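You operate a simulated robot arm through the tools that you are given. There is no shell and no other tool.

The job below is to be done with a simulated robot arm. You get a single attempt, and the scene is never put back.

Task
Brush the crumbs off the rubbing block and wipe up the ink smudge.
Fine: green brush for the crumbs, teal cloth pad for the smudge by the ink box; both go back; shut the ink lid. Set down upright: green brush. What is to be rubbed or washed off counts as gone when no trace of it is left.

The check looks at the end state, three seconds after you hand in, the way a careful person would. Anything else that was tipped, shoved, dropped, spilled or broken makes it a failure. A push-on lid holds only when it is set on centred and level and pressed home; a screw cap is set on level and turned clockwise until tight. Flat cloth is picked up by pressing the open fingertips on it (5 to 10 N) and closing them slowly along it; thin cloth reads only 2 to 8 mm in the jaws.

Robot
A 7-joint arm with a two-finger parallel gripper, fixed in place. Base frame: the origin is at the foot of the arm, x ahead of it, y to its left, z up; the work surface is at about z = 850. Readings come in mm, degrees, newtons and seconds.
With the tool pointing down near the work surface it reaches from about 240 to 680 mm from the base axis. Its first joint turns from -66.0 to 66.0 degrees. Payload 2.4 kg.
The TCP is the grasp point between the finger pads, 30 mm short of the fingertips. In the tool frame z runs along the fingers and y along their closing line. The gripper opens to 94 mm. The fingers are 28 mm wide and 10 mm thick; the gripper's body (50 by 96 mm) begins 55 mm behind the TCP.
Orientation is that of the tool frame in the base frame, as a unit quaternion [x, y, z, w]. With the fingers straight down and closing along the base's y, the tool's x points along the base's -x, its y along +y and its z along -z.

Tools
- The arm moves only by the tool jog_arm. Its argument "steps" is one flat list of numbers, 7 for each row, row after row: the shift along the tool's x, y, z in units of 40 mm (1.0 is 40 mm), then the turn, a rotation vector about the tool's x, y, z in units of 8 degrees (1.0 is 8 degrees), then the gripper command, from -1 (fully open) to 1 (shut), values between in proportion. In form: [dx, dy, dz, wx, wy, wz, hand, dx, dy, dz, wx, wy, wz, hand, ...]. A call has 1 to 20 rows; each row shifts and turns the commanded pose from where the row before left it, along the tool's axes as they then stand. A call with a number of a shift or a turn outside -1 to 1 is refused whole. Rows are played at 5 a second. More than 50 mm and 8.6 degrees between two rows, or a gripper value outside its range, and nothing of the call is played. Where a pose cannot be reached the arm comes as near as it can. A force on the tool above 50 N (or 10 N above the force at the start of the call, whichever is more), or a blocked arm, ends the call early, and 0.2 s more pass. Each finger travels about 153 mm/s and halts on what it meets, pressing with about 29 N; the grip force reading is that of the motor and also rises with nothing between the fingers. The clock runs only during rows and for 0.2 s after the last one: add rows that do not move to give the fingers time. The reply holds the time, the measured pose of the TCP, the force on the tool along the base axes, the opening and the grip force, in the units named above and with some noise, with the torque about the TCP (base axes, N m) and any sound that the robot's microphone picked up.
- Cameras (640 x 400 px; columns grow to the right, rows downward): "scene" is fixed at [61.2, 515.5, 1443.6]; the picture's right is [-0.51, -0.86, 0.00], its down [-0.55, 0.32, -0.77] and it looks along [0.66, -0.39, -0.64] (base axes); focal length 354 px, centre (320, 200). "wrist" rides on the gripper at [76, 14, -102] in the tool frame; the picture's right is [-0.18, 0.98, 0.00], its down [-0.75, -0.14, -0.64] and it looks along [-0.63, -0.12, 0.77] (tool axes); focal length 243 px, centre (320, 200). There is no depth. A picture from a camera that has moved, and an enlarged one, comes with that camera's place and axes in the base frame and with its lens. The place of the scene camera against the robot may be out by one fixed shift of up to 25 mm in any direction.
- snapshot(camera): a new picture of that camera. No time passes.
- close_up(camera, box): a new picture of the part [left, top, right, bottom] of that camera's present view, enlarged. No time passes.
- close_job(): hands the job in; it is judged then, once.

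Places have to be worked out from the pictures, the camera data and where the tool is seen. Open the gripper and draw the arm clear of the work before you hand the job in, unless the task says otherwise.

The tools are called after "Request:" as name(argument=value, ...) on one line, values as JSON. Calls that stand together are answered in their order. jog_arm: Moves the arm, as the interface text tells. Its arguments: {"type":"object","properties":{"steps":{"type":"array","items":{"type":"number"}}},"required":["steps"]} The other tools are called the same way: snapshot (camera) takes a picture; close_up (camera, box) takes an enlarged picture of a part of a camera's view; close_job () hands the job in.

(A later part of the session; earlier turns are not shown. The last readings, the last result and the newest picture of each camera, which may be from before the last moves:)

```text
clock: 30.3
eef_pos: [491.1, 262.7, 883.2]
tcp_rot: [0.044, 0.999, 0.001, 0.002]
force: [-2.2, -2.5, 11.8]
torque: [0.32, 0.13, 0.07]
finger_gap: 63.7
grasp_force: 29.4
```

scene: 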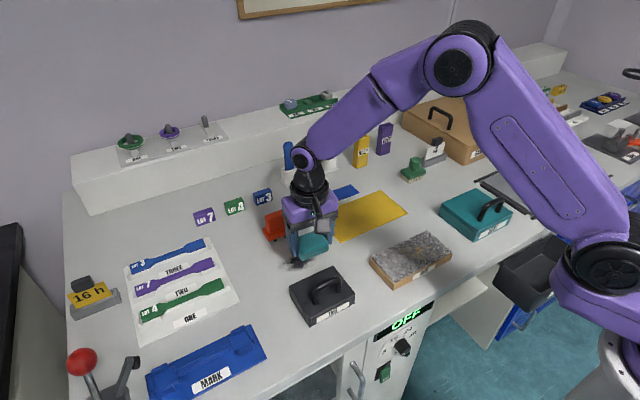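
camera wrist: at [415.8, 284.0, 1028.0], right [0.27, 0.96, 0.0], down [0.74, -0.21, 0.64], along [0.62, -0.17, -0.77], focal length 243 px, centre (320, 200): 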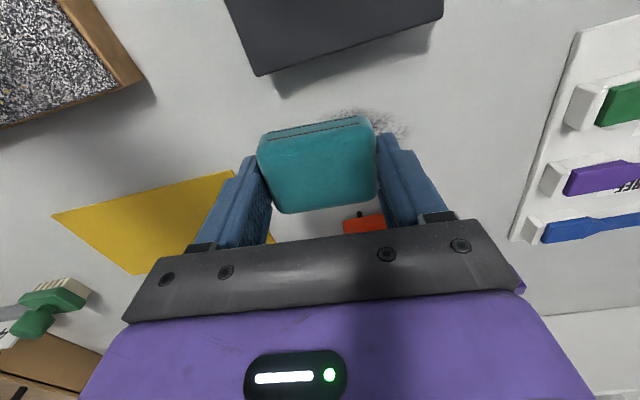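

Contact is 11.8 N at TCP 883. I'll wipe along +y across the smudge, shift over in x, and wipe back.

Request:
jog_arm(steps=[0.024, 0.274, 0, 0, 0, 0, 0.6, 0.024, 0.274, 0, 0, 0, 0, 0.6, 0.024, 0.274, 0, 0, 0, 0, 0.6, 0.024, 0.274, 0, 0, 0, 0, 0.6, 0.024, 0.274, 0, 0, 0, 0, 0.6, 0.005, 0.05, 0, 0, 0, 0, 0.6, -0.274, 0.024, 0, 0, 0, 0, 0.6, -0.274, 0.024, 0, 0, 0, 0, 0.6, -0.024, -0.274, 0, 0, 0, 0, 0.6, -0.024, -0.274, 0, 0, 0, 0, 0.6, -0.024, -0.274, 0, 0, 0, 0, 0.6, -0.024, -0.274, 0, 0, 0, 0, 0.6, -0.024, -0.274, 0, 0, 0, 0, 0.6, 0, 0, 0, 0, 0, 0, 0.6])

Request:
snapshot(camera="wrist")

Request:
close_up(camera="scene", box=[240, 200, 380, 320])

```text
clock: 33.3
eef_pos: [513.3, 265.9, 885.0]
tcp_rot: [0.043, 0.999, 0.002, 0.002]
force: [-0.1, 5.3, 10.5]
torque: [0.14, 0.02, 0.02]
finger_gap: 63.8
grasp_force: 29.2
```

```text
taken
camera wrist: at [438.6, 286.4, 986.2], right [0.27, 0.96, 0.0], down [0.74, -0.21, 0.64], along [0.62, -0.17, -0.77], focal length 243 px, centre (320, 200)
```

wrist: 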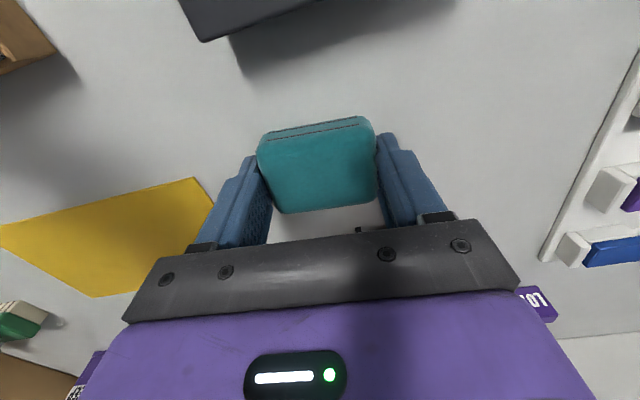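

```text
3.33 times, centred on (310, 260) of scene
camera zoom: at [61.0, 515.5, 1443.6], right [-0.51, -0.86, 0.0], down [-0.55, 0.32, -0.77], along [0.66, -0.39, -0.64], focal length 1180 px, centre (353, 0)
```

zoom: 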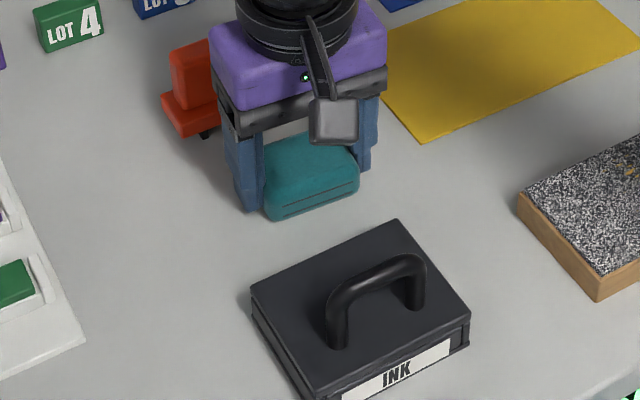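

The smudge appears gone. I'll make one more pass down the middle for certainty, then lift and inspect.

Request:
jog_arm(steps=[0.274, -0.024, 0, 0, 0, 0, 0.6, 0.024, 0.274, 0, 0, 0, 0, 0.6, 0.024, 0.274, 0, 0, 0, 0, 0.6, 0.024, 0.274, 0, 0, 0, 0, 0.6, 0.024, 0.274, 0, 0, 0, 0, 0.6, 0.024, 0.274, 0, 0, 0, 0, 0.6, 0, 0, -0.4, 0, 0, 0, 0.6, 0, 0, -0.6, 0, 0, 0, 0.6, 0, 0, -0.8, 0, 0, 0, 0.6, 0, 0, 0, 0, 0, 0, 0.6])

Request:
snapshot(camera="wrist")

Request:
close_up(camera="scene", box=[240, 200, 380, 320])

```text
clock: 35.5
eef_pos: [501.6, 321.3, 955.2]
tcp_rot: [0.044, 0.999, 0.001, 0.002]
force: [-0.3, 0.3, -0.6]
torque: [0.02, -0.01, -0.02]
finger_gap: 63.6
grasp_force: 28.8
```

```text
taken
camera wrist: at [426.6, 342.0, 1058.2], right [0.27, 0.96, 0.0], down [0.74, -0.21, 0.64], along [0.62, -0.17, -0.77], focal length 243 px, centre (320, 200)
```

wrist: 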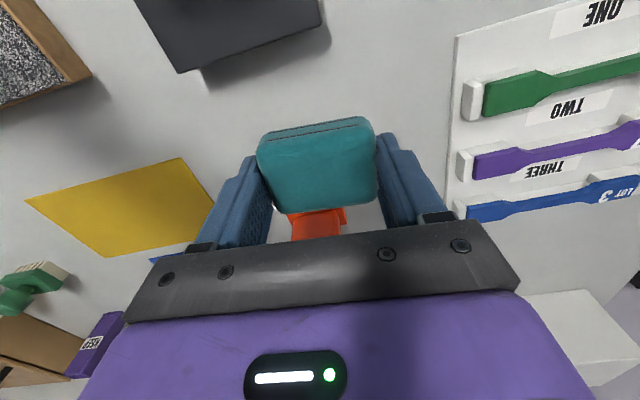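

```text
3.33 times, centred on (310, 260) of scene
camera zoom: at [61.2, 515.5, 1443.6], right [-0.51, -0.86, 0.0], down [-0.55, 0.32, -0.77], along [0.66, -0.39, -0.64], focal length 1180 px, centre (353, 0)
```

zoom: 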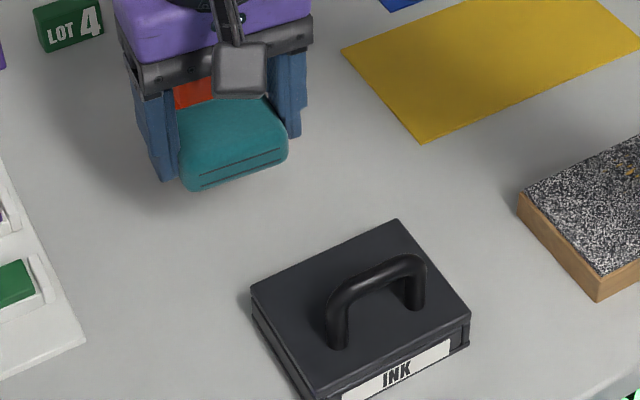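

The table looks clean where visible. I'll carry the pad back above its original spot, in −y first and then +x, and check the smudge area unobstructed.

Request:
jog_arm(steps=[-0.062, -0.71, 0, 0, 0, 0, 0.6, -0.062, -0.71, 0, 0, 0, 0, 0.6, -0.062, -0.71, 0, 0, 0, 0, 0.6, -0.062, -0.71, 0, 0, 0, 0, 0.6, -0.58, 0.05, 0, 0, 0, 0, 0.6, -0.58, 0.05, 0, 0, 0, 0, 0.6, -0.58, 0.05, 0, 0, 0, 0, 0.6, 0, 0, 0, 0, 0, 0, 0.6])

Request:
close_up(camera="scene", box=[260, 220, 380, 310])

Request:
close_up(camera="wrist", box=[280, 0, 600, 160])

```text
clock: 37.3
eef_pos: [572.0, 205.7, 955.7]
tcp_rot: [0.044, 0.999, 0.001, 0.0]
force: [-0.4, -0.7, -0.3]
torque: [0.04, 0.01, -0.04]
finger_gap: 63.7
grasp_force: 29.5
```

```text
4.44 times, centred on (320, 265) of scene
camera zoom: at [61.2, 515.5, 1443.6], right [-0.51, -0.86, 0.0], down [-0.55, 0.32, -0.77], along [0.66, -0.39, -0.64], focal length 1573 px, centre (320, -89)
```

zoom: 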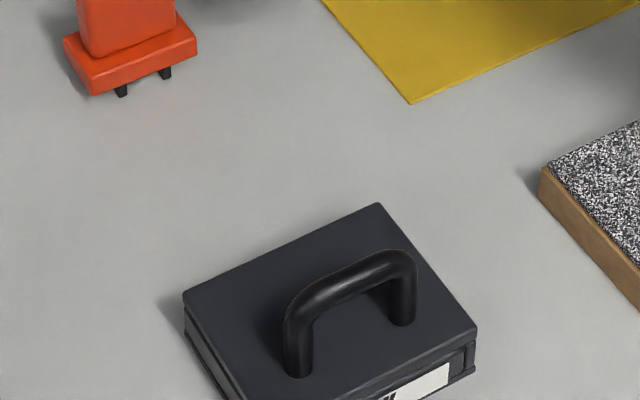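

```text
2.00 times, centred on (440, 80) of wrist
camera zoom: at [497.8, 226.8, 1058.2], right [0.27, 0.96, 0.0], down [0.74, -0.21, 0.64], along [0.62, -0.17, -0.77], focal length 485 px, centre (80, 440)
```

zoom: 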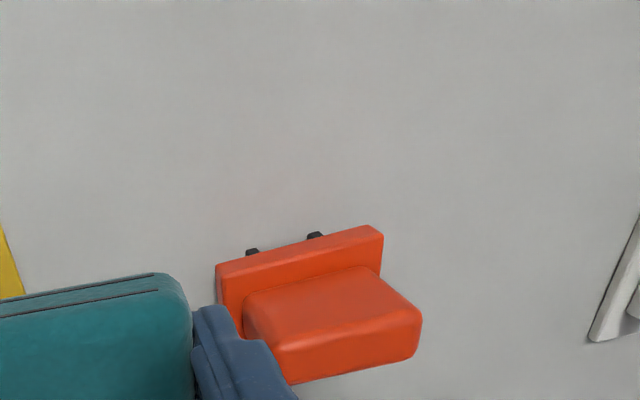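

No trace of the smudge is left. Now I'll lower the pad onto its original spot.

Request:
jog_arm(steps=[0, 0.02, 0.6, 0, 0, 0, 0.6, 0, 0, 0.6, 0, 0, 0, 0.6, 0, 0, 0.4, 0, 0, 0, 0.6, 0, 0, 0.1, 0, 0, 0, 0.6, 0, 0, 0.04, 0, 0, 0, 0.6, 0, 0, 0, 0, 0, 0, 0.6])

Request:
snapshot(camera="wrist")

Request:
close_up(camera="scene", box=[260, 140, 380, 250])

```text
clock: 38.7
eef_pos: [572.1, 206.9, 887.3]
tcp_rot: [0.043, 0.999, 0.002, 0.002]
force: [-3.3, -2.0, 11.5]
torque: [-0.39, 0.19, -0.08]
finger_gap: 63.8
grasp_force: 28.9
```

```text
taken
camera wrist: at [497.5, 228.0, 989.1], right [0.27, 0.96, 0.0], down [0.74, -0.21, 0.64], along [0.62, -0.17, -0.76], focal length 243 px, centre (320, 200)
```

wrist: 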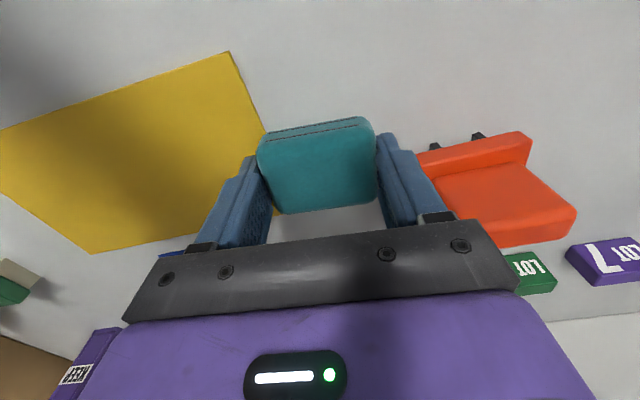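

```text
3.64 times, centred on (320, 195) of scene
camera zoom: at [60.9, 515.4, 1443.7], right [-0.51, -0.86, 0.0], down [-0.55, 0.32, -0.77], along [0.66, -0.39, -0.64], focal length 1287 px, centre (320, 218)
```

zoom: 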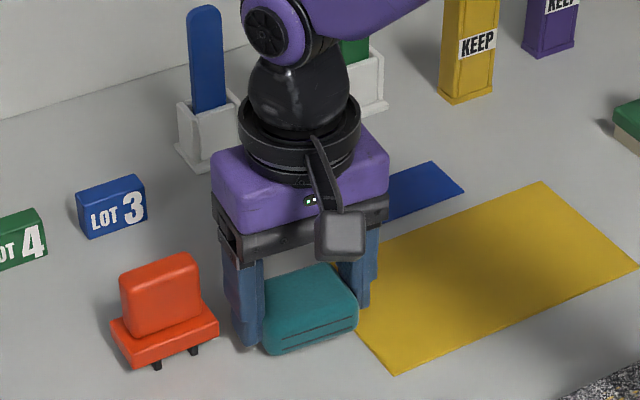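

The pad is back down in its original pose with light contact. I'll ease off the pressure, open the fingers to 74 mm only to stay clear of the orange block, and lift straight up.

Request:
jog_arm(steps=[0, 0, -0.03, 0, 0, 0, 0.6, 0, 0, 0, 0, 0, 0, -0.3, 0, 0, 0, 0, 0, 0, -0.45, 0, 0, 0, 0, 0, 0, -0.574, 0, 0, 0, 0, 0, 0, -0.574, 0, 0, -0.5, 0, 0, 0, -0.574, 0, 0, -0.9, 0, 0, 0, -0.574, 0, 0, -0.9, 0, 0, 0, -0.574, 0, 0, -0.9, 0, 0, 0, -0.574, 0, 0, 0, 0, 0, -0.62, -0.574, 0, 0, 0, 0, 0, 0, -0.574])

Request:
snapshot(camera="wrist")

Request:
close_up(camera="scene", box=[260, 140, 380, 250])

```text
clock: 41.1
eef_pos: [573.2, 205.8, 1015.2]
tcp_rot: [0.0, 1.0, 0.001, 0.002]
force: [-0.5, 0.0, 0.3]
torque: [-0.04, -0.01, -0.01]
finger_gap: 73.7
grasp_force: 0.1
```

```text
taken
camera wrist: at [495.9, 221.0, 1117.5], right [0.18, 0.98, 0.0], down [0.75, -0.14, 0.64], along [0.63, -0.12, -0.77], focal length 243 px, centre (320, 200)
```

wrist: 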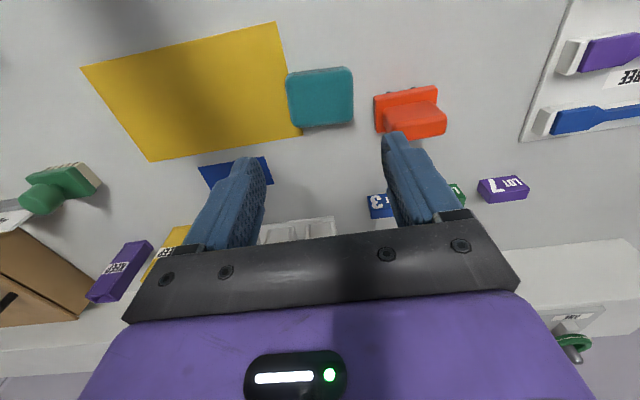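

```text
3.64 times, centred on (320, 195) of scene
camera zoom: at [61.2, 515.5, 1443.6], right [-0.51, -0.86, 0.0], down [-0.55, 0.32, -0.77], along [0.66, -0.39, -0.64], focal length 1287 px, centre (320, 218)
```

zoom: 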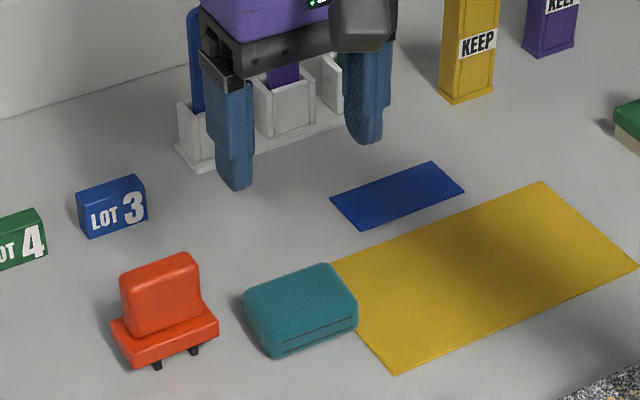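

The pad is back within about 2–3 mm of where it was. Now I'll raise a little and move over to the green brush.

Request:
jog_arm(steps=[0, 0, -0.6, 0, 0, 0, -0.574, 0, 0, -0.5, 0, 0, 0, -0.574, -0.085, -0.93, 0, 0, 0, 0, -0.574, -0.085, -0.93, 0, 0, 0, 0, -0.574, -0.085, -0.93, 0, 0, 0, 0, -0.574, -0.085, -0.93, 0, 0, 0, 0, -0.574, -0.085, -0.93, 0, 0, 0, 0, -0.574, -0.085, -0.93, 0, 0, 0, 0, -0.3, -0.085, -0.93, 0, 0, 0, 0, -0.3, -0.085, -0.93, 0, 0, 0, 0, -0.3, -0.085, -0.93, 0, 0, 0, 0, -0.3, 0, 0, 0.6, 0, 0, 0, -0.3, 0, 0, 0, 0, 0, 0, -0.3])

Request:
snapshot(camera="wrist")

Request:
close_up(camera="wrist", box=[240, 60, 400, 160])

Request:
close_up(camera="scene", box=[360, 90, 480, 190])

```text
clock: 43.9
eef_pos: [602.1, -129.1, 1035.5]
tcp_rot: [0.0, 1.0, 0.001, 0.001]
force: [0.4, 0.5, 0.0]
torque: [0.02, 0.03, 0.01]
finger_gap: 61.1
grasp_force: 0.0
```

```text
taken
camera wrist: at [526.5, -114.6, 1137.5], right [0.18, 0.98, 0.0], down [0.75, -0.14, 0.64], along [0.63, -0.12, -0.77], focal length 243 px, centre (320, 200)
```

wrist: 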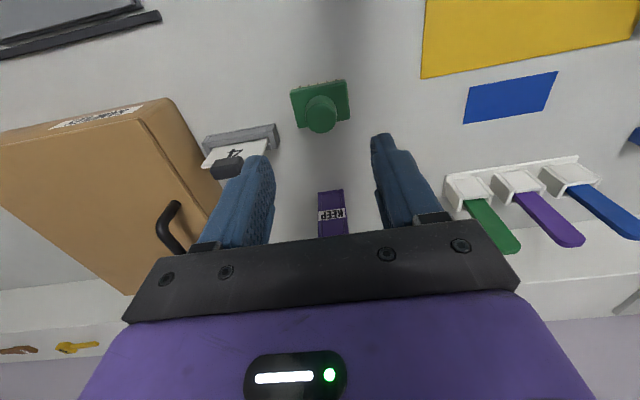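

```text
4.00 times, centred on (320, 110) of wrist
camera zoom: at [526.5, -114.6, 1137.5], right [0.18, 0.98, 0.0], down [0.75, -0.14, 0.64], along [0.63, -0.12, -0.77], focal length 970 px, centre (320, 560)
```

zoom: 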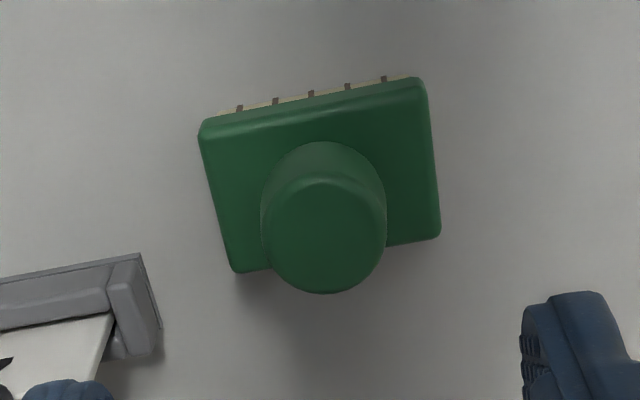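

```text
4.00 times, centred on (420, 140) of scene
camera zoom: at [61.2, 515.5, 1443.6], right [-0.51, -0.86, 0.0], down [-0.55, 0.32, -0.77], along [0.66, -0.39, -0.64], focal length 1416 px, centre (-80, 440)
```

zoom: 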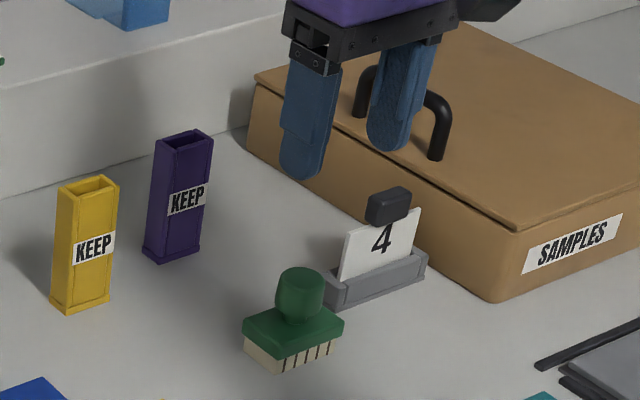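

The knob is at about (614, −129.5) with its top near z≈910, and the plate spans x 595–632, y −159 to −101. I'll go down partway with about 61 mm opening and check alignment.

Request:
jog_arm(steps=[-0.3, -0.01, 0.6, 0, 0, 0, -0.3, 0, 0, 0.7, 0, 0, 0, -0.3, 0, 0, 0.7, 0, 0, 0, -0.3, 0, 0, 0.45, 0, 0, 0, -0.3, 0, 0, 0, 0, 0, 0, -0.3])

Request:
snapshot(camera="wrist")

Request:
close_up(camera="scene", box=[370, 110, 460, 190])

```text
clock: 45.1
eef_pos: [615.7, -127.7, 936.6]
tcp_rot: [0.0, 1.0, 0.001, 0.001]
force: [0.6, -0.3, 0.6]
torque: [0.01, 0.06, -0.01]
finger_gap: 61.1
grasp_force: 0.0
```

```text
taken
camera wrist: at [539.4, -113.5, 1038.7], right [0.18, 0.98, 0.0], down [0.75, -0.14, 0.64], along [0.63, -0.12, -0.77], focal length 243 px, centre (320, 200)
```

wrist: 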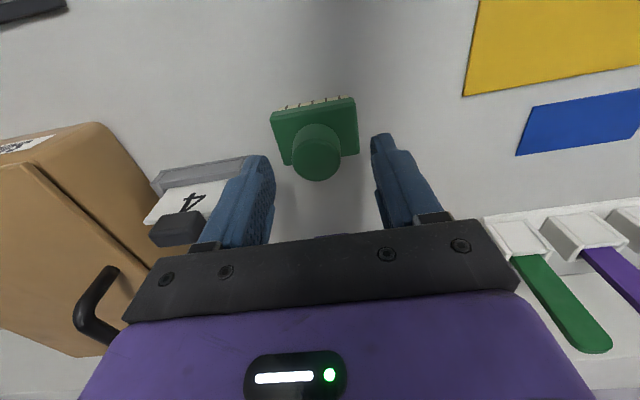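

```text
5.00 times, centred on (415, 150) of scene
camera zoom: at [61.2, 515.5, 1443.6], right [-0.51, -0.86, 0.0], down [-0.55, 0.32, -0.77], along [0.66, -0.39, -0.64], focal length 1770 px, centre (-155, 450)
```

zoom: 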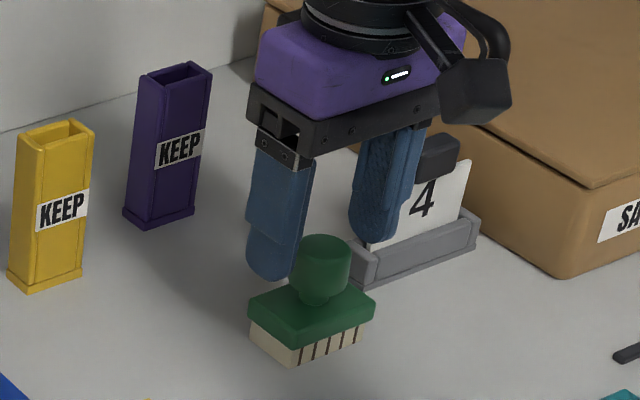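

The alignment is good, with the knob within about 2 mm of the grip centre. I'll go down to TCP z≈912, fingertips just above the plate, watching for contact.

Request:
jog_arm(steps=[0.04, -0.02, 0.35, 0, 0, 0, -0.3, 0, 0, 0.15, 0, 0, 0, -0.3, 0, 0, 0.1, 0, 0, 0, -0.3, 0, 0, 0, 0, 0, 0, -0.3])

Request:
close_up(camera="scene", box=[380, 120, 450, 190])

Request:
snapshot(camera="wrist")

```text
clock: 46.1
eef_pos: [614.1, -127.7, 913.1]
tcp_rot: [0.0, 1.0, 0.001, 0.001]
force: [-1.1, 0.0, -1.0]
torque: [0.02, -0.01, 0.04]
finger_gap: 61.0
grasp_force: 0.1
```

```text
5.71 times, centred on (415, 155) of scene
camera zoom: at [61.2, 515.5, 1443.6], right [-0.51, -0.86, 0.0], down [-0.55, 0.32, -0.77], along [0.66, -0.39, -0.64], focal length 2022 px, centre (-223, 457)
```

zoom: 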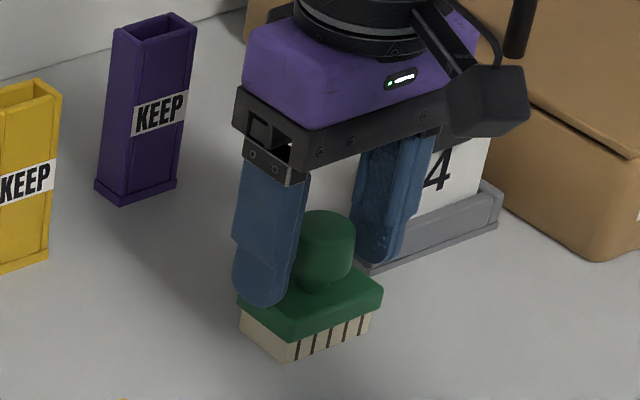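

```text
taken
camera wrist: at [537.5, -114.2, 1015.3], right [0.18, 0.98, 0.0], down [0.75, -0.14, 0.64], along [0.63, -0.12, -0.77], focal length 243 px, centre (320, 200)
```

wrist: 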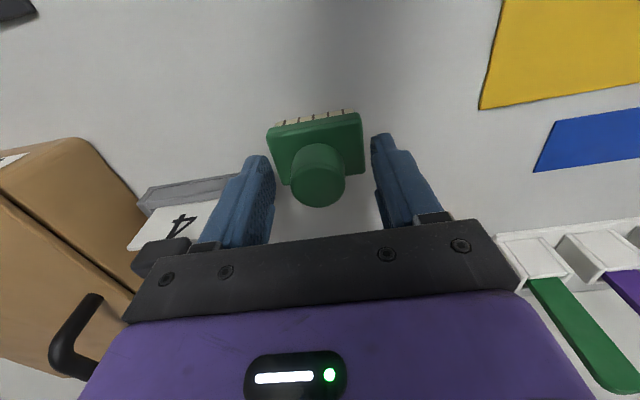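

The fingers straddle the knob with the tips just above the plate and no contact force. I'll close slowly on the knob.

Request:
jog_arm(steps=[0, 0, 0.02, 0, 0, 0, -0.1, 0, 0, 0, 0, 0, 0, 0.1, 0, 0, 0, 0, 0, 0, 0.25, 0, 0, 0, 0, 0, 0, 0.35, 0, 0, 0, 0, 0, 0, 0.45, 0, 0, 0, 0, 0, 0, 0.7, 0, 0, 0, 0, 0, 0, 1, 0, 0, 0, 0, 0, 0, 1])

Request:
close_up(camera="scene", box=[380, 120, 450, 190])

Request:
snapshot(camera="wrist")

```text
clock: 47.9
eef_pos: [612.4, -128.1, 912.3]
tcp_rot: [0.0, 1.0, 0.0, 0.001]
force: [-0.6, -0.5, -0.2]
torque: [-0.02, 0.01, -0.02]
finger_gap: 30.6
grasp_force: 29.4
```

```text
5.71 times, centred on (415, 155) of scene
camera zoom: at [61.2, 515.5, 1443.6], right [-0.51, -0.86, 0.0], down [-0.55, 0.32, -0.77], along [0.66, -0.39, -0.64], focal length 2022 px, centre (-223, 457)
```

zoom: 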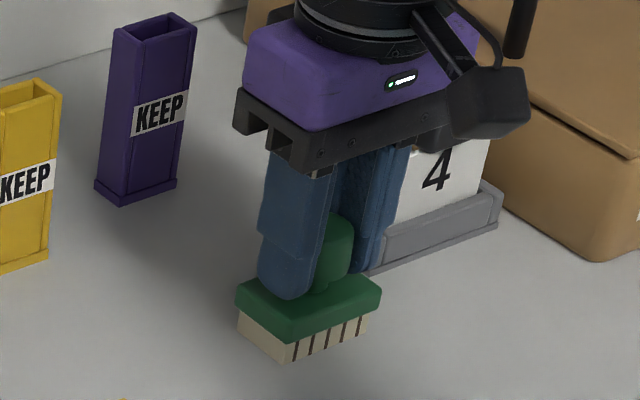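

```text
taken
camera wrist: at [537.3, -114.5, 1014.6], right [0.18, 0.98, 0.0], down [0.75, -0.14, 0.64], along [0.63, -0.12, -0.77], focal length 243 px, centre (320, 200)
```

wrist: 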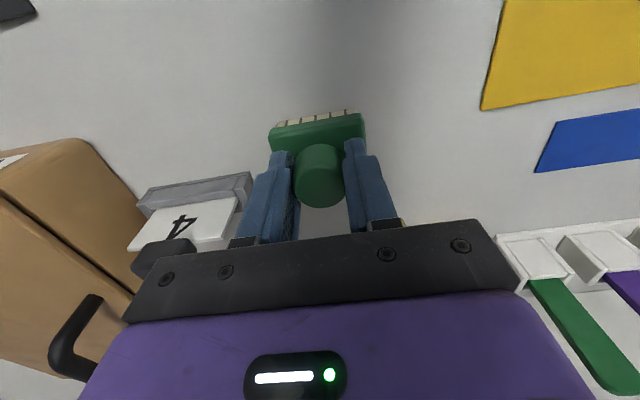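

The knob is gripped (gap 30.6 mm) at TCP about (613.5, −128, 912.3). I'll lift the brush and carry it towards the rubbing block, staying clear of the teal box.

Request:
jog_arm(steps=[0, 0, -0.2, 0, 0, 0, 1, 0, 0, -0.5, 0, 0, 0, 1, 0, 0, -0.7, 0, 0, 0, 1, 0, 0, -0.8, 0, 0, 0, 1, 0.642, 0.804, 0, 0, 0, 0, 1, 0.642, 0.804, 0, 0, 0, 0, 1, 0.642, 0.804, 0, 0, 0, 0, 1, 0.642, 0.804, 0, 0, 0, 0, 1, 0.642, 0.804, 0, 0, 0, 0, 1, 0.642, 0.804, 0, 0, 0, 0, 1, 0, 0, 0, 0, 0, 0, 1])

Request:
snapshot(camera="wrist")

Request:
snapshot(camera="scene")

Request:
close_up(camera="wrist", box=[180, 0, 460, 170])

```text
clock: 50.3
eef_pos: [458.8, 65.1, 999.4]
tcp_rot: [0.0, 1.0, 0.001, 0.002]
force: [-0.5, -0.6, -1.1]
torque: [0.02, 0.05, -0.01]
finger_gap: 30.6
grasp_force: 29.4
```

```text
taken
camera wrist: at [383.1, 79.6, 1102.3], right [0.18, 0.98, 0.0], down [0.75, -0.14, 0.64], along [0.63, -0.12, -0.77], focal length 243 px, centre (320, 200)
```

wrist: 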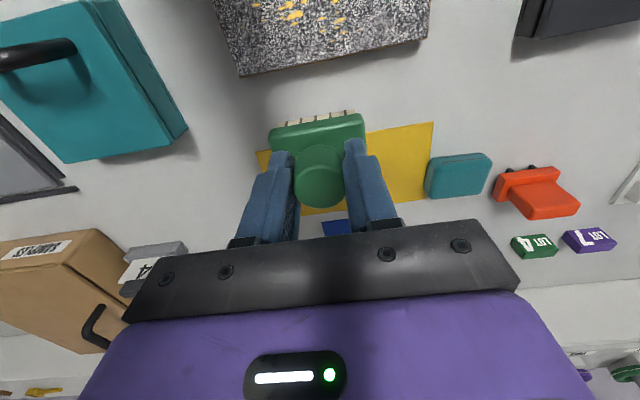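

```text
taken
```

scene: 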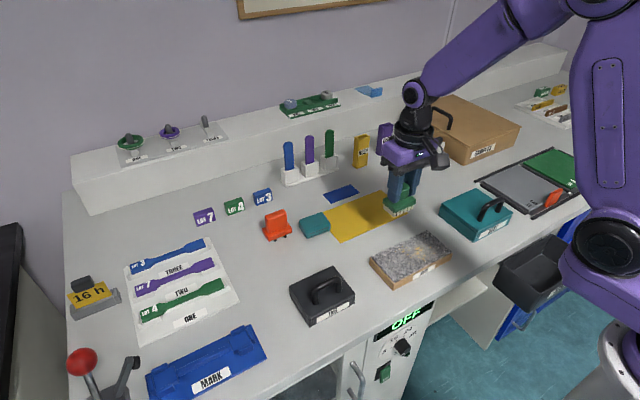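

```text
2.29 times, centred on (320, 85) of wrist
camera zoom: at [383.1, 79.6, 1102.3], right [0.18, 0.98, 0.0], down [0.75, -0.14, 0.64], along [0.63, -0.12, -0.77], focal length 555 px, centre (320, 463)
```

zoom: 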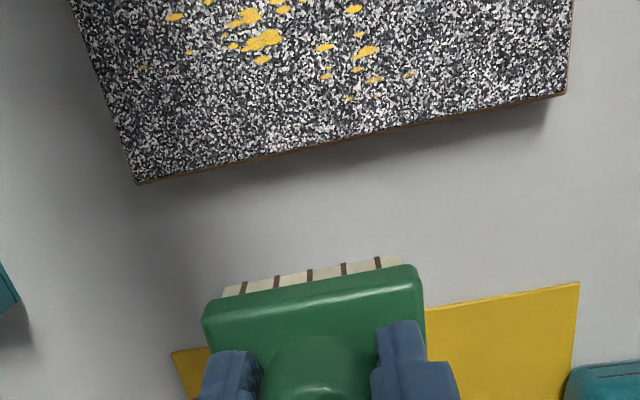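

The block top is at z≈873, spanning x 345–423 and y 3–161, with crumbs over about x 355–412, y 18–120. The brush hangs about 62 mm below the TCP. I'll move above one corner lane at (358, 30) and lower gently to contact.

Request:
jog_arm(steps=[0.84, -0.29, 0.325, 0, 0, 0, 1, 0.84, -0.29, 0.325, 0, 0, 0, 1, 0.84, -0.29, 0.325, 0, 0, 0, 1, 0, 0, 0, 0, 0, 0, 1])

Request:
snapshot(camera="wrist")

Request:
close_up(camera="scene", box=[350, 180, 490, 300])

```text
clock: 51.3
eef_pos: [358.4, 28.4, 960.3]
tcp_rot: [0.0, 1.0, 0.001, 0.001]
force: [-0.7, -0.2, -0.6]
torque: [0.03, 0.0, 0.01]
finger_gap: 30.8
grasp_force: 28.6
```

```text
taken
camera wrist: at [282.0, 43.0, 1063.1], right [0.18, 0.98, 0.0], down [0.75, -0.14, 0.64], along [0.63, -0.12, -0.77], focal length 243 px, centre (320, 200)
```

wrist: 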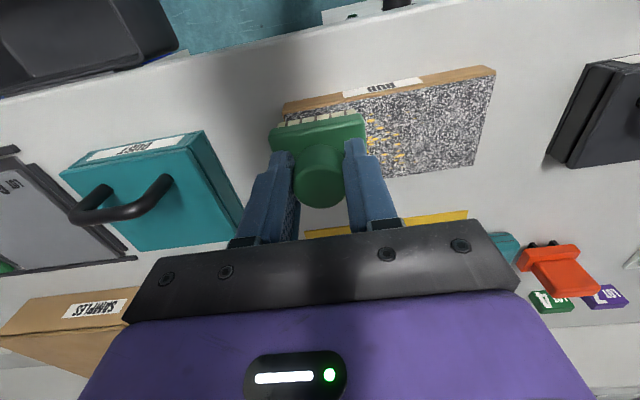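

```text
3.33 times, centred on (420, 240) of scene
camera zoom: at [61.2, 515.5, 1443.6], right [-0.51, -0.86, 0.0], down [-0.55, 0.32, -0.77], along [0.66, -0.39, -0.64], focal length 1180 px, centre (-13, 67)
```

zoom: 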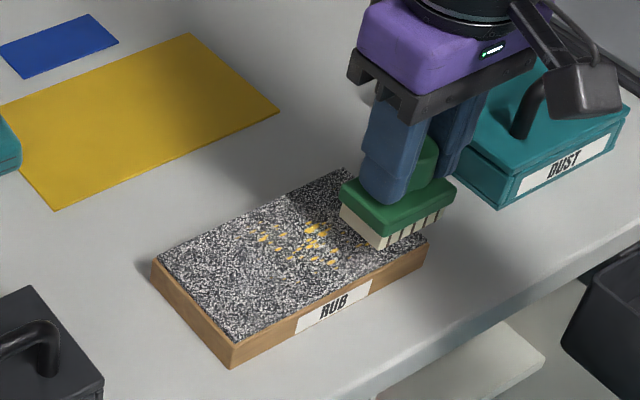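

The brush is over the right end of the block. I'll lower it in small steps to find contact.

Request:
jog_arm(steps=[0, 0.04, 0.35, 0, 0, 0, 1, 0, 0, 0.15, 0, 0, 0, 1, 0, 0, 0.05, 0, 0, 0, 1, 0, 0, 0.05, 0, 0, 0, 1, 0, 0, 0, 0, 0, 0, 1])

```text
clock: 52.5
eef_pos: [358.5, 31.2, 937.0]
tcp_rot: [0.0, 1.0, 0.001, 0.002]
force: [-2.2, -0.1, 22.4]
torque: [-0.01, 0.03, -0.05]
finger_gap: 30.7
grasp_force: 28.7
```

Contact force is 22 N, more than needed. I'll back off about 1.2 mm and read again.

Request:
jog_arm(steps=[0, 0, -0.03, 0, 0, 0, 1, 0, 0, 0, 0, 0, 0, 1])

```text
clock: 53.1
eef_pos: [358.8, 30.8, 937.5]
tcp_rot: [0.001, 1.0, 0.001, 0.002]
force: [-0.6, -0.3, -1.4]
torque: [-0.01, 0.02, -0.02]
finger_gap: 30.7
grasp_force: 28.9
```

Now it's just off the surface. I'll lower 0.6 mm and start the first stroke along +y.

Request:
jog_arm(steps=[0, 0, 0.016, 0, 0, 0, 1, 0, 0, 0, 0, 0, 0, 1])

```text
clock: 53.7
eef_pos: [357.0, 30.8, 937.8]
tcp_rot: [-0.001, 1.0, 0.002, 0.0]
force: [-0.6, 0.1, -0.5]
torque: [0.01, -0.01, 0.03]
finger_gap: 30.5
grasp_force: 29.4
```

Request:
jog_arm(steps=[0, 0, 0.012, 0, 0, 0, 1, 0, 0, 0, 0, 0, 0, 1])

```text
clock: 54.3
eef_pos: [358.6, 30.7, 936.7]
tcp_rot: [0.0, 1.0, 0.001, 0.001]
force: [-1.0, -1.9, 5.5]
torque: [-0.03, -0.07, -0.03]
finger_gap: 30.8
grasp_force: 29.0
```

Contact is 5.5 N. I'll add about 0.4 mm and sweep along +y over the near lane.

Request:
jog_arm(steps=[0, 0, 0.01, 0, 0, 0, 1, 0, 0.26, 0, 0, 0, 0, 1, 0, 0.26, 0, 0, 0, 0, 1, 0, 0.26, 0, 0, 0, 0, 1, 0, 0.26, 0, 0, 0, 0, 1, 0, 0.26, 0, 0, 0, 0, 1, 0, 0.26, 0, 0, 0, 0, 1, 0, 0.26, 0, 0, 0, 0, 1, 0, 0.26, 0, 0, 0, 0, 1, 0, 0.26, 0, 0, 0, 0, 1, 0, 0.26, 0, 0, 0, 0, 1, 0, 0, 0, 0, 0, 0, 1])

Request:
close_up(camera="scene", box=[350, 180, 490, 300])

Request:
snapshot(camera="wrist")

```text
clock: 56.9
eef_pos: [357.8, 134.9, 936.6]
tcp_rot: [0.0, 1.0, 0.001, 0.001]
force: [-1.0, 0.0, 1.2]
torque: [0.03, -0.02, 0.0]
finger_gap: 30.7
grasp_force: 29.0
```

```text
3.33 times, centred on (420, 240) of scene
camera zoom: at [61.2, 515.5, 1443.6], right [-0.51, -0.86, 0.0], down [-0.55, 0.32, -0.77], along [0.66, -0.39, -0.64], focal length 1180 px, centre (-13, 67)
```

zoom: 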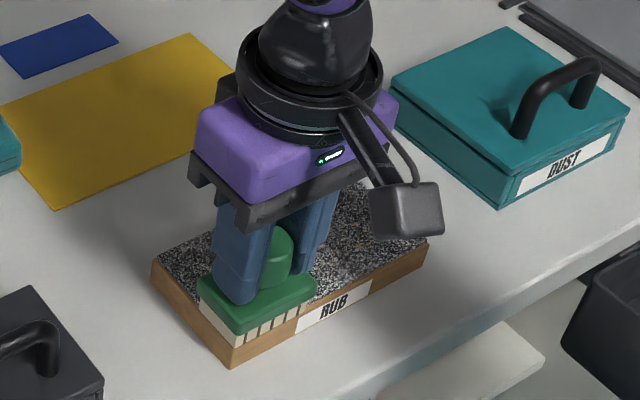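

```text
taken
camera wrist: at [281.8, 149.7, 1038.9], right [0.18, 0.98, 0.0], down [0.75, -0.14, 0.64], along [0.63, -0.12, -0.77], focal length 243 px, centre (320, 200)
```

wrist: 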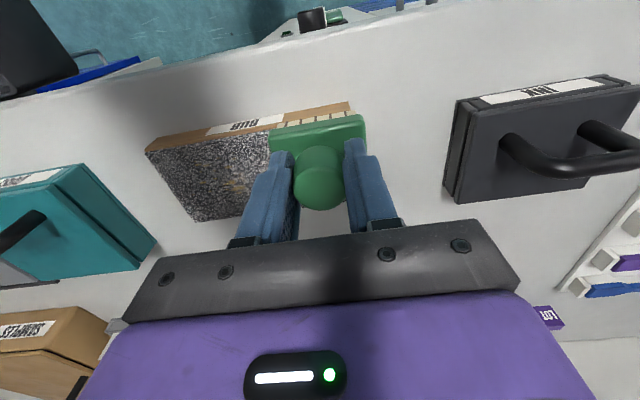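

The force fell to about 1 N at this end, so I'll lower 0.6 mm, shift to the middle lane and sweep back along −y.

Request:
jog_arm(steps=[-0.3, 0, 0.015, 0, 0, 0, 1, -0.3, 0, 0, 0, 0, 0, 1, 0, -0.26, 0, 0, 0, 0, 1, 0, -0.26, 0, 0, 0, 0, 1, 0, -0.26, 0, 0, 0, 0, 1, 0, -0.26, 0, 0, 0, 0, 1, 0, 0, 0, 0, 0, 0, 1])

Request:
jog_arm(steps=[0, -0.26, 0, 0, 0, 0, 1, 0, -0.26, 0, 0, 0, 0, 1, 0, -0.26, 0, 0, 0, 0, 1, 0, -0.26, 0, 0, 0, 0, 1, 0, -0.26, 0, 0, 0, 0, 1, 0, -0.26, 0, 0, 0, 0, 1, 0, 0, 0, 0, 0, 0, 1])

Request:
close_up(camera="scene", box=[350, 180, 490, 300])

```text
clock: 58.5
eef_pos: [382.6, 93.8, 936.1]
tcp_rot: [0.0, 1.0, 0.001, 0.001]
force: [-0.2, 5.6, 13.0]
torque: [0.11, -0.12, 0.03]
finger_gap: 30.6
grasp_force: 28.9
```

```text
clock: 60.1
eef_pos: [381.5, 30.6, 935.7]
tcp_rot: [0.0, 1.0, 0.001, 0.002]
force: [-0.3, 4.3, 11.5]
torque: [0.07, -0.08, -0.02]
finger_gap: 30.7
grasp_force: 28.8
```

```text
3.33 times, centred on (420, 240) of scene
camera zoom: at [61.1, 515.6, 1443.6], right [-0.51, -0.86, 0.0], down [-0.55, 0.32, -0.77], along [0.66, -0.39, -0.64], focal length 1180 px, centre (-13, 67)
```

zoom: 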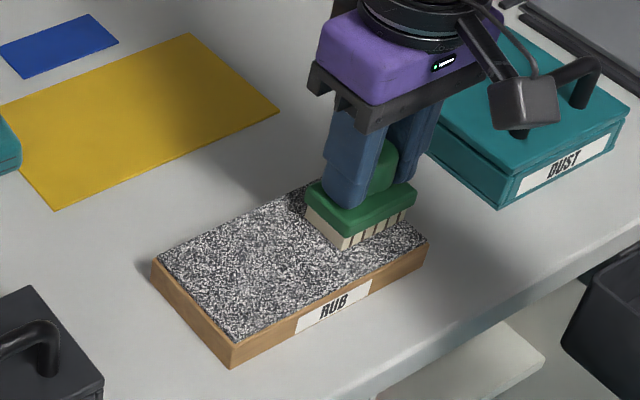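

The crumbs come off well. I'll do the far lane (x≈407) with a +y sweep.

Request:
jog_arm(steps=[-0.31, 0, 0, 0, 0, 0, 1, -0.31, 0, 0, 0, 0, 0, 1, 0, 0.26, 0, 0, 0, 0, 1, 0, 0.26, 0, 0, 0, 0, 1, 0, 0.26, 0, 0, 0, 0, 1, 0, 0.26, 0, 0, 0, 0, 1, 0, 0.26, 0, 0, 0, 0, 1, 0, 0, 0, 0, 0, 0, 1])

Request:
jog_arm(steps=[0, 0.26, 0, 0, 0, 0, 1, 0, 0.26, 0, 0, 0, 0, 1, 0, 0.26, 0, 0, 0, 0, 1, 0, 0.26, 0, 0, 0, 0, 1, 0, 0.26, 0, 0, 0, 0, 1, 0, 0, 0, 0, 0, 0, 1])

Request:
close_up(camera="scene", box=[350, 180, 490, 300])

```text
clock: 61.9
eef_pos: [406.2, 82.0, 937.0]
tcp_rot: [0.0, 1.0, 0.0, 0.0]
force: [-0.3, -0.1, -1.0]
torque: [0.0, 0.0, 0.0]
finger_gap: 30.7
grasp_force: 29.5
```

```text
clock: 63.3
eef_pos: [406.6, 135.1, 936.6]
tcp_rot: [0.0, 1.0, 0.002, 0.002]
force: [0.7, -0.3, 0.5]
torque: [0.04, -0.04, 0.02]
finger_gap: 30.5
grasp_force: 29.2
```

```text
3.33 times, centred on (420, 240) of scene
camera zoom: at [61.2, 515.5, 1443.6], right [-0.51, -0.86, 0.0], down [-0.55, 0.32, -0.77], along [0.66, -0.39, -0.64], focal length 1180 px, centre (-13, 67)
```

zoom: 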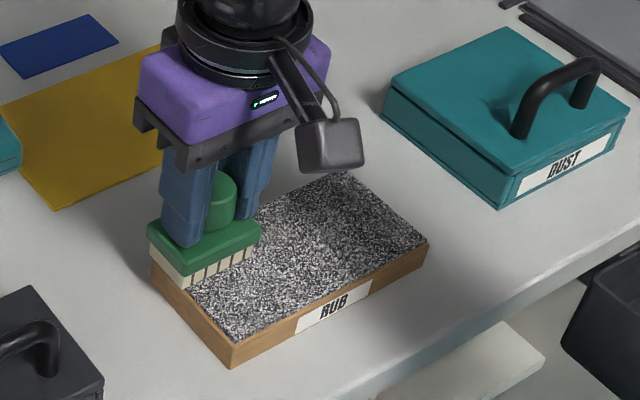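

There was hardly any contact on this lane, so I'll lower 1 mm and sweep back along −y.

Request:
jog_arm(steps=[0, 0, 0.025, 0, 0, 0, 1, 0, -0.1, 0, 0, 0, 0, 1, 0, 0, 0, 0, 0, 0, 1])

```text
clock: 64.1
eef_pos: [408.8, 131.8, 934.7]
tcp_rot: [0.0, 1.0, 0.002, 0.003]
force: [0.3, 4.9, 13.3]
torque: [0.14, 0.05, -0.02]
finger_gap: 30.4
grasp_force: 29.7
```

Good contact at 13 N. I'll sweep the far lane back along −y.

Request:
jog_arm(steps=[0, -0.26, 0, 0, 0, 0, 1, 0, -0.26, 0, 0, 0, 0, 1, 0, -0.26, 0, 0, 0, 0, 1, 0, -0.26, 0, 0, 0, 0, 1, 0, -0.26, 0, 0, 0, 0, 1, 0, 0, 0, 0, 0, 0, 1])

Request:
jog_arm(steps=[0, -0.26, 0, 0, 0, 0, 1, 0, -0.26, 0, 0, 0, 0, 1, 0, -0.26, 0, 0, 0, 0, 1, 0, -0.26, 0, 0, 0, 0, 1, 0, -0.16, 0, 0, 0, 0, 1, 0, 0, 0, 0, 0, 0, 1])

```text
clock: 65.5
eef_pos: [406.4, 78.6, 935.4]
tcp_rot: [0.001, 1.0, 0.001, 0.002]
force: [-0.5, 7.3, 19.4]
torque: [0.15, -0.11, 0.07]
finger_gap: 30.5
grasp_force: 29.0
```

```text
clock: 66.9
eef_pos: [406.8, 30.1, 935.4]
tcp_rot: [0.001, 1.0, 0.0, 0.001]
force: [-0.6, 5.8, 15.3]
torque: [0.09, -0.07, 0.02]
finger_gap: 30.5
grasp_force: 28.7
```

Now a firm repeat of the near lane: I'll shift to x≈358 and sweep along +y.

Request:
jog_arm(steps=[0.3, 0, 0, 0, 0, 0, 1, 0.3, 0, 0, 0, 0, 0, 1, 0.3, 0, 0, 0, 0, 0, 1, 0.3, 0, 0, 0, 0, 0, 1, 0, 0.26, 0, 0, 0, 0, 1, 0, 0.26, 0, 0, 0, 0, 1, 0, 0.26, 0, 0, 0, 0, 1, 0, 0.26, 0, 0, 0, 0, 1, 0, 0.26, 0, 0, 0, 0, 1, 0, 0, 0, 0, 0, 0, 1])

Request:
jog_arm(steps=[0, 0.26, 0, 0, 0, 0, 1, 0, 0.26, 0, 0, 0, 0, 1, 0, 0.26, 0, 0, 0, 0, 1, 0, 0.26, 0, 0, 0, 0, 1, 0, 0.26, 0, 0, 0, 0, 1, 0, 0, 0, 0, 0, 0, 1])

Request:
close_up(camera="scene", box=[350, 180, 490, 300])

```text
clock: 69.1
eef_pos: [359.2, 82.6, 934.1]
tcp_rot: [0.0, 1.0, 0.0, 0.0]
force: [-1.1, -8.6, 20.5]
torque: [-0.21, -0.02, 0.02]
finger_gap: 30.8
grasp_force: 28.5
```

```text
clock: 70.5
eef_pos: [358.7, 135.5, 934.5]
tcp_rot: [0.0, 1.0, 0.001, 0.001]
force: [0.5, -0.7, -0.4]
torque: [-0.02, -0.01, -0.04]
finger_gap: 30.7
grasp_force: 29.1
```

```text
3.33 times, centred on (420, 240) of scene
camera zoom: at [61.2, 515.5, 1443.6], right [-0.51, -0.86, 0.0], down [-0.55, 0.32, -0.77], along [0.66, -0.39, -0.64], focal length 1180 px, centre (-13, 67)
```

zoom: 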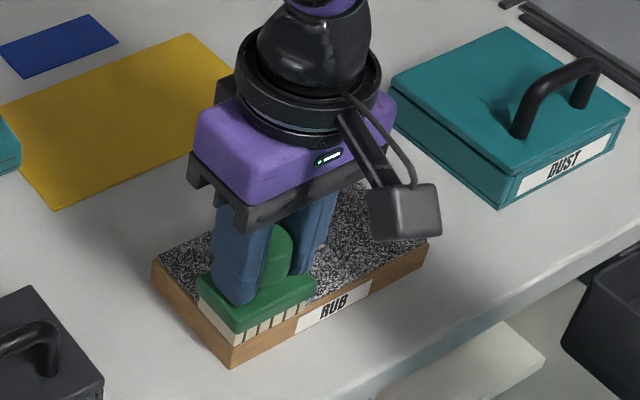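

Now I'll lift the brush clear and inspect the block for remaining crumbs.

Request:
jog_arm(steps=[0, 0, -0.5, 0, 0, 0, 1, 0, 0, -0.7, 0, 0, 0, 1, -0.8, 0, -0.3, 0, 0, 0, 1, -0.8, 0, 0, 0, 0, 0, 1, -0.8, 0, 0, 0, 0, 0, 1, -0.4, -0.4, 0, 0, 0, 0, 1, 0, -0.8, 0, 0, 0, 0, 1, 0, 0, 0, 0, 0, 0, 1])

Request:
snapshot(camera="wrist")

Request:
close_up(camera="scene", box=[360, 210, 470, 300])

Request:
close_up(camera="scene", box=[350, 140, 470, 240])

```text
clock: 72.3
eef_pos: [469.5, 85.7, 996.9]
tcp_rot: [0.0, 1.0, 0.0, 0.001]
force: [0.1, 0.2, -1.0]
torque: [0.0, 0.01, -0.01]
finger_gap: 30.5
grasp_force: 29.3
```

```text
taken
camera wrist: at [394.2, 101.1, 1098.2], right [0.18, 0.98, 0.0], down [0.75, -0.14, 0.64], along [0.63, -0.12, -0.77], focal length 243 px, centre (320, 200)
```

wrist: 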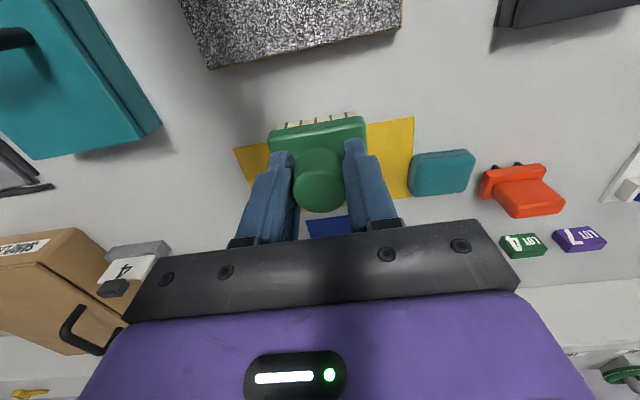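

```text
4.44 times, centred on (415, 255) of scene
camera zoom: at [61.2, 515.5, 1443.6], right [-0.51, -0.86, 0.0], down [-0.55, 0.32, -0.77], along [0.66, -0.39, -0.64], focal length 1573 px, centre (-102, -44)
```

zoom: 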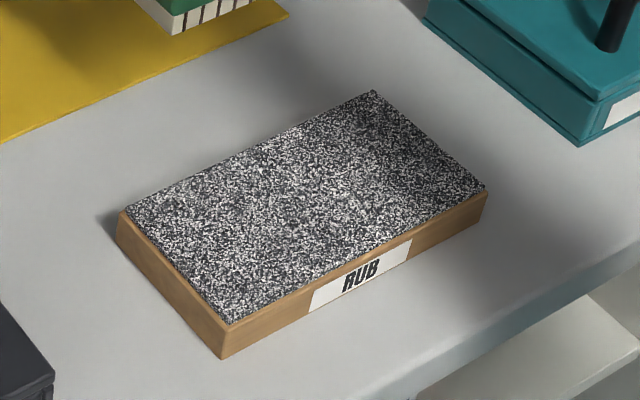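

```text
4.00 times, centred on (410, 190) of scene
camera zoom: at [61.2, 515.5, 1443.6], right [-0.51, -0.86, 0.0], down [-0.55, 0.32, -0.77], along [0.66, -0.39, -0.64], focal length 1416 px, centre (-40, 240)
```

zoom: 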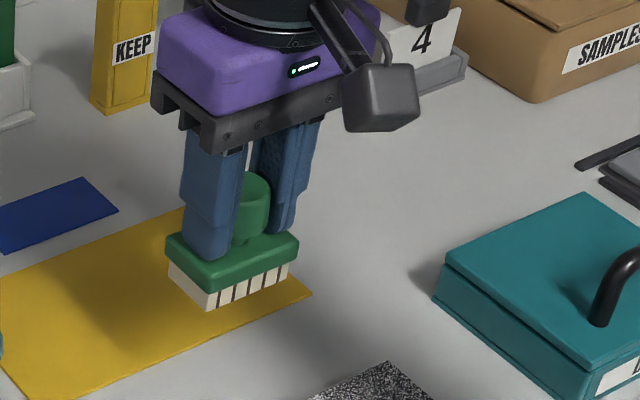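

The block looks clean and the brush is still upright in the grip. I'll zoom in once more for any faint specks.

Request:
close_up(camera="scene", box=[370, 225, 430, 270])

Request:
close_up(camera="scene", box=[405, 228, 460, 270])

Request:
close_up(camera="scene", box=[380, 245, 440, 290])

```text
8.89 times, centred on (400, 248) of scene
camera zoom: at [61.2, 515.5, 1443.6], right [-0.51, -0.86, 0.0], down [-0.55, 0.32, -0.77], along [0.66, -0.39, -0.64], focal length 3146 px, centre (-391, -222)
```

zoom: 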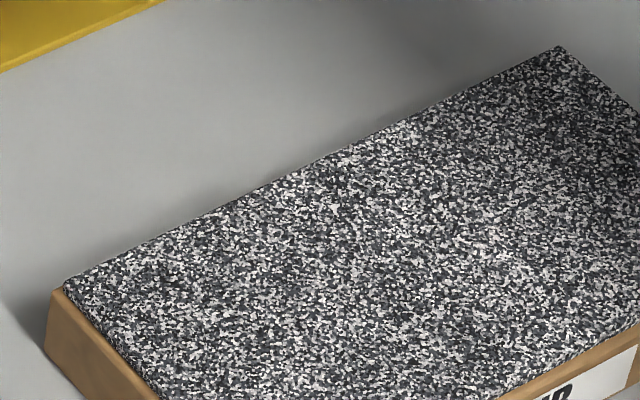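

```text
9.52 times, centred on (432, 249) of scene
camera zoom: at [61.2, 515.5, 1443.6], right [-0.51, -0.86, 0.0], down [-0.55, 0.32, -0.77], along [0.66, -0.39, -0.64], focal length 3371 px, centre (-751, -267)
```

zoom: 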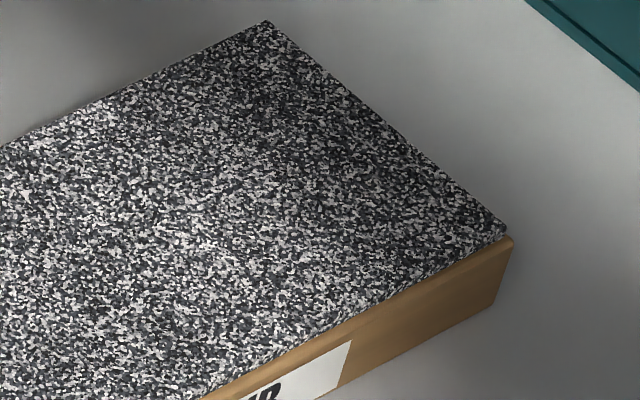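

```text
8.89 times, centred on (410, 268) of scene
camera zoom: at [61.2, 515.5, 1443.6], right [-0.51, -0.86, 0.0], down [-0.55, 0.32, -0.77], along [0.66, -0.39, -0.64], focal length 3146 px, centre (-480, -400)
```

zoom: 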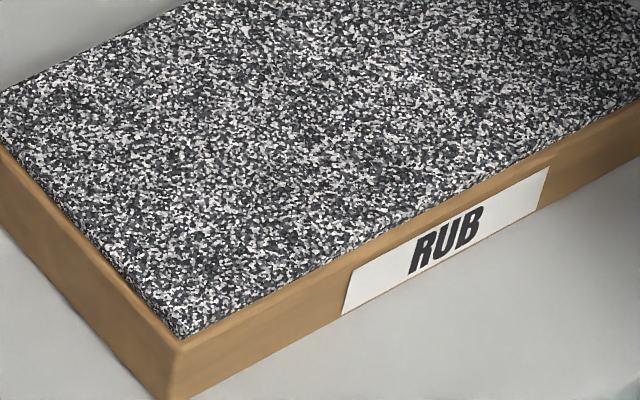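

The block is completely clean. I'll carry the brush back above its original place.

Request:
jog_arm(steps=[-0.6, -0.891, 0, 0, 0, 0, 1, -0.6, -0.891, 0, 0, 0, 0, 1, -0.6, -0.891, 0, 0, 0, 0, 1, -0.6, -0.891, 0, 0, 0, 0, 1, -0.6, -0.891, 0, 0, 0, 0, 1, -0.6, -0.891, 0, 0, 0, 0, 1, 0, 0, 0, 0, 0, 0, 1, 0, 0, 0, 0, 0, 0, 1])

Request:
snapshot(camera="wrist")

Request:
close_up(camera="scene", box=[360, 90, 480, 190])

```text
clock: 74.1
eef_pos: [614.3, -126.7, 994.6]
tcp_rot: [0.0, 1.0, 0.001, 0.0]
force: [-0.8, -0.4, 0.0]
torque: [-0.03, 0.02, -0.02]
finger_gap: 30.4
grasp_force: 29.5
```

```text
taken
camera wrist: at [538.5, -112.3, 1097.1], right [0.18, 0.98, 0.0], down [0.75, -0.14, 0.64], along [0.63, -0.12, -0.77], focal length 243 px, centre (320, 200)
```

wrist: 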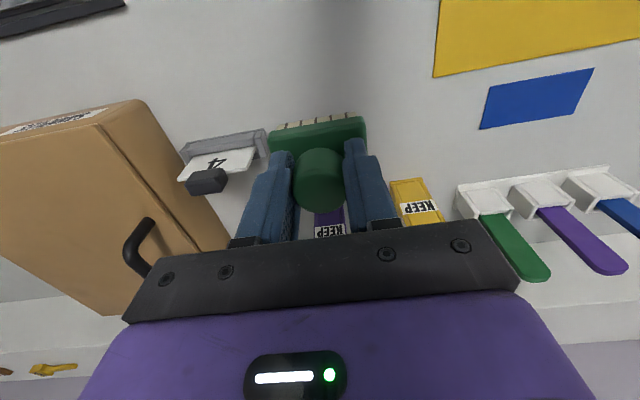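

```text
4.00 times, centred on (420, 140) of scene
camera zoom: at [61.2, 515.5, 1443.6], right [-0.51, -0.86, 0.0], down [-0.55, 0.32, -0.77], along [0.66, -0.39, -0.64], focal length 1416 px, centre (-80, 440)
```

zoom: 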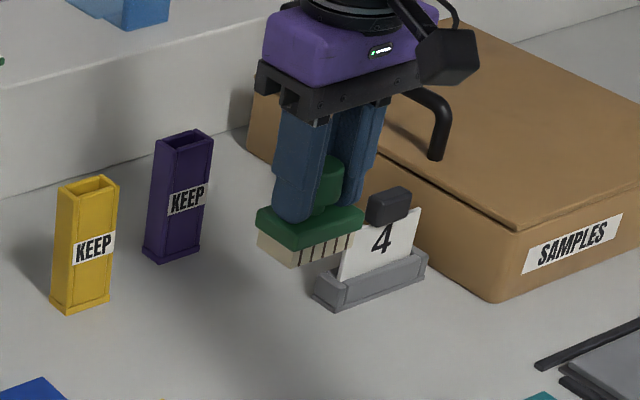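

The brush is over its spot, so I'll lower most of the way, with a 1.5 mm correction in y.

Request:
jog_arm(steps=[0.02, -0.035, 0.7, 0, 0, 0, 1, 0, 0, 0.7, 0, 0, 0, 1, 0, 0, 0.4, 0, 0, 0, 1, 0, 0, 0.12, 0, 0, 0, 1, 0, 0, 0, 0, 0, 0, 1])

Request:
close_up(camera="scene", box=[380, 120, 450, 190])

```text
clock: 75.3
eef_pos: [613.8, -127.7, 918.8]
tcp_rot: [0.0, 1.0, 0.001, 0.001]
force: [0.8, 0.4, -0.6]
torque: [0.0, 0.02, -0.02]
finger_gap: 30.7
grasp_force: 29.0
```

```text
5.71 times, centred on (415, 155) of scene
camera zoom: at [61.2, 515.5, 1443.6], right [-0.51, -0.86, 0.0], down [-0.55, 0.32, -0.77], along [0.66, -0.39, -0.64], focal length 2022 px, centre (-223, 457)
```

zoom: 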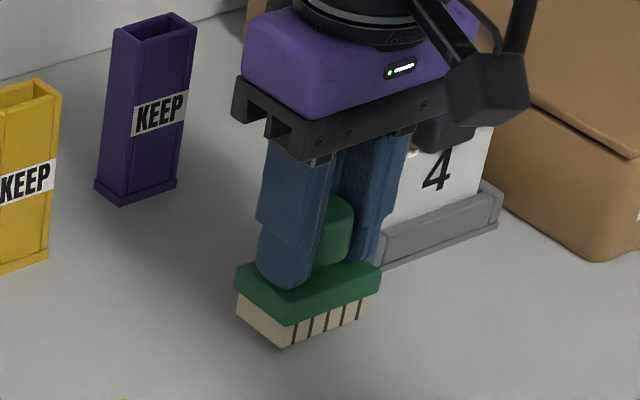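

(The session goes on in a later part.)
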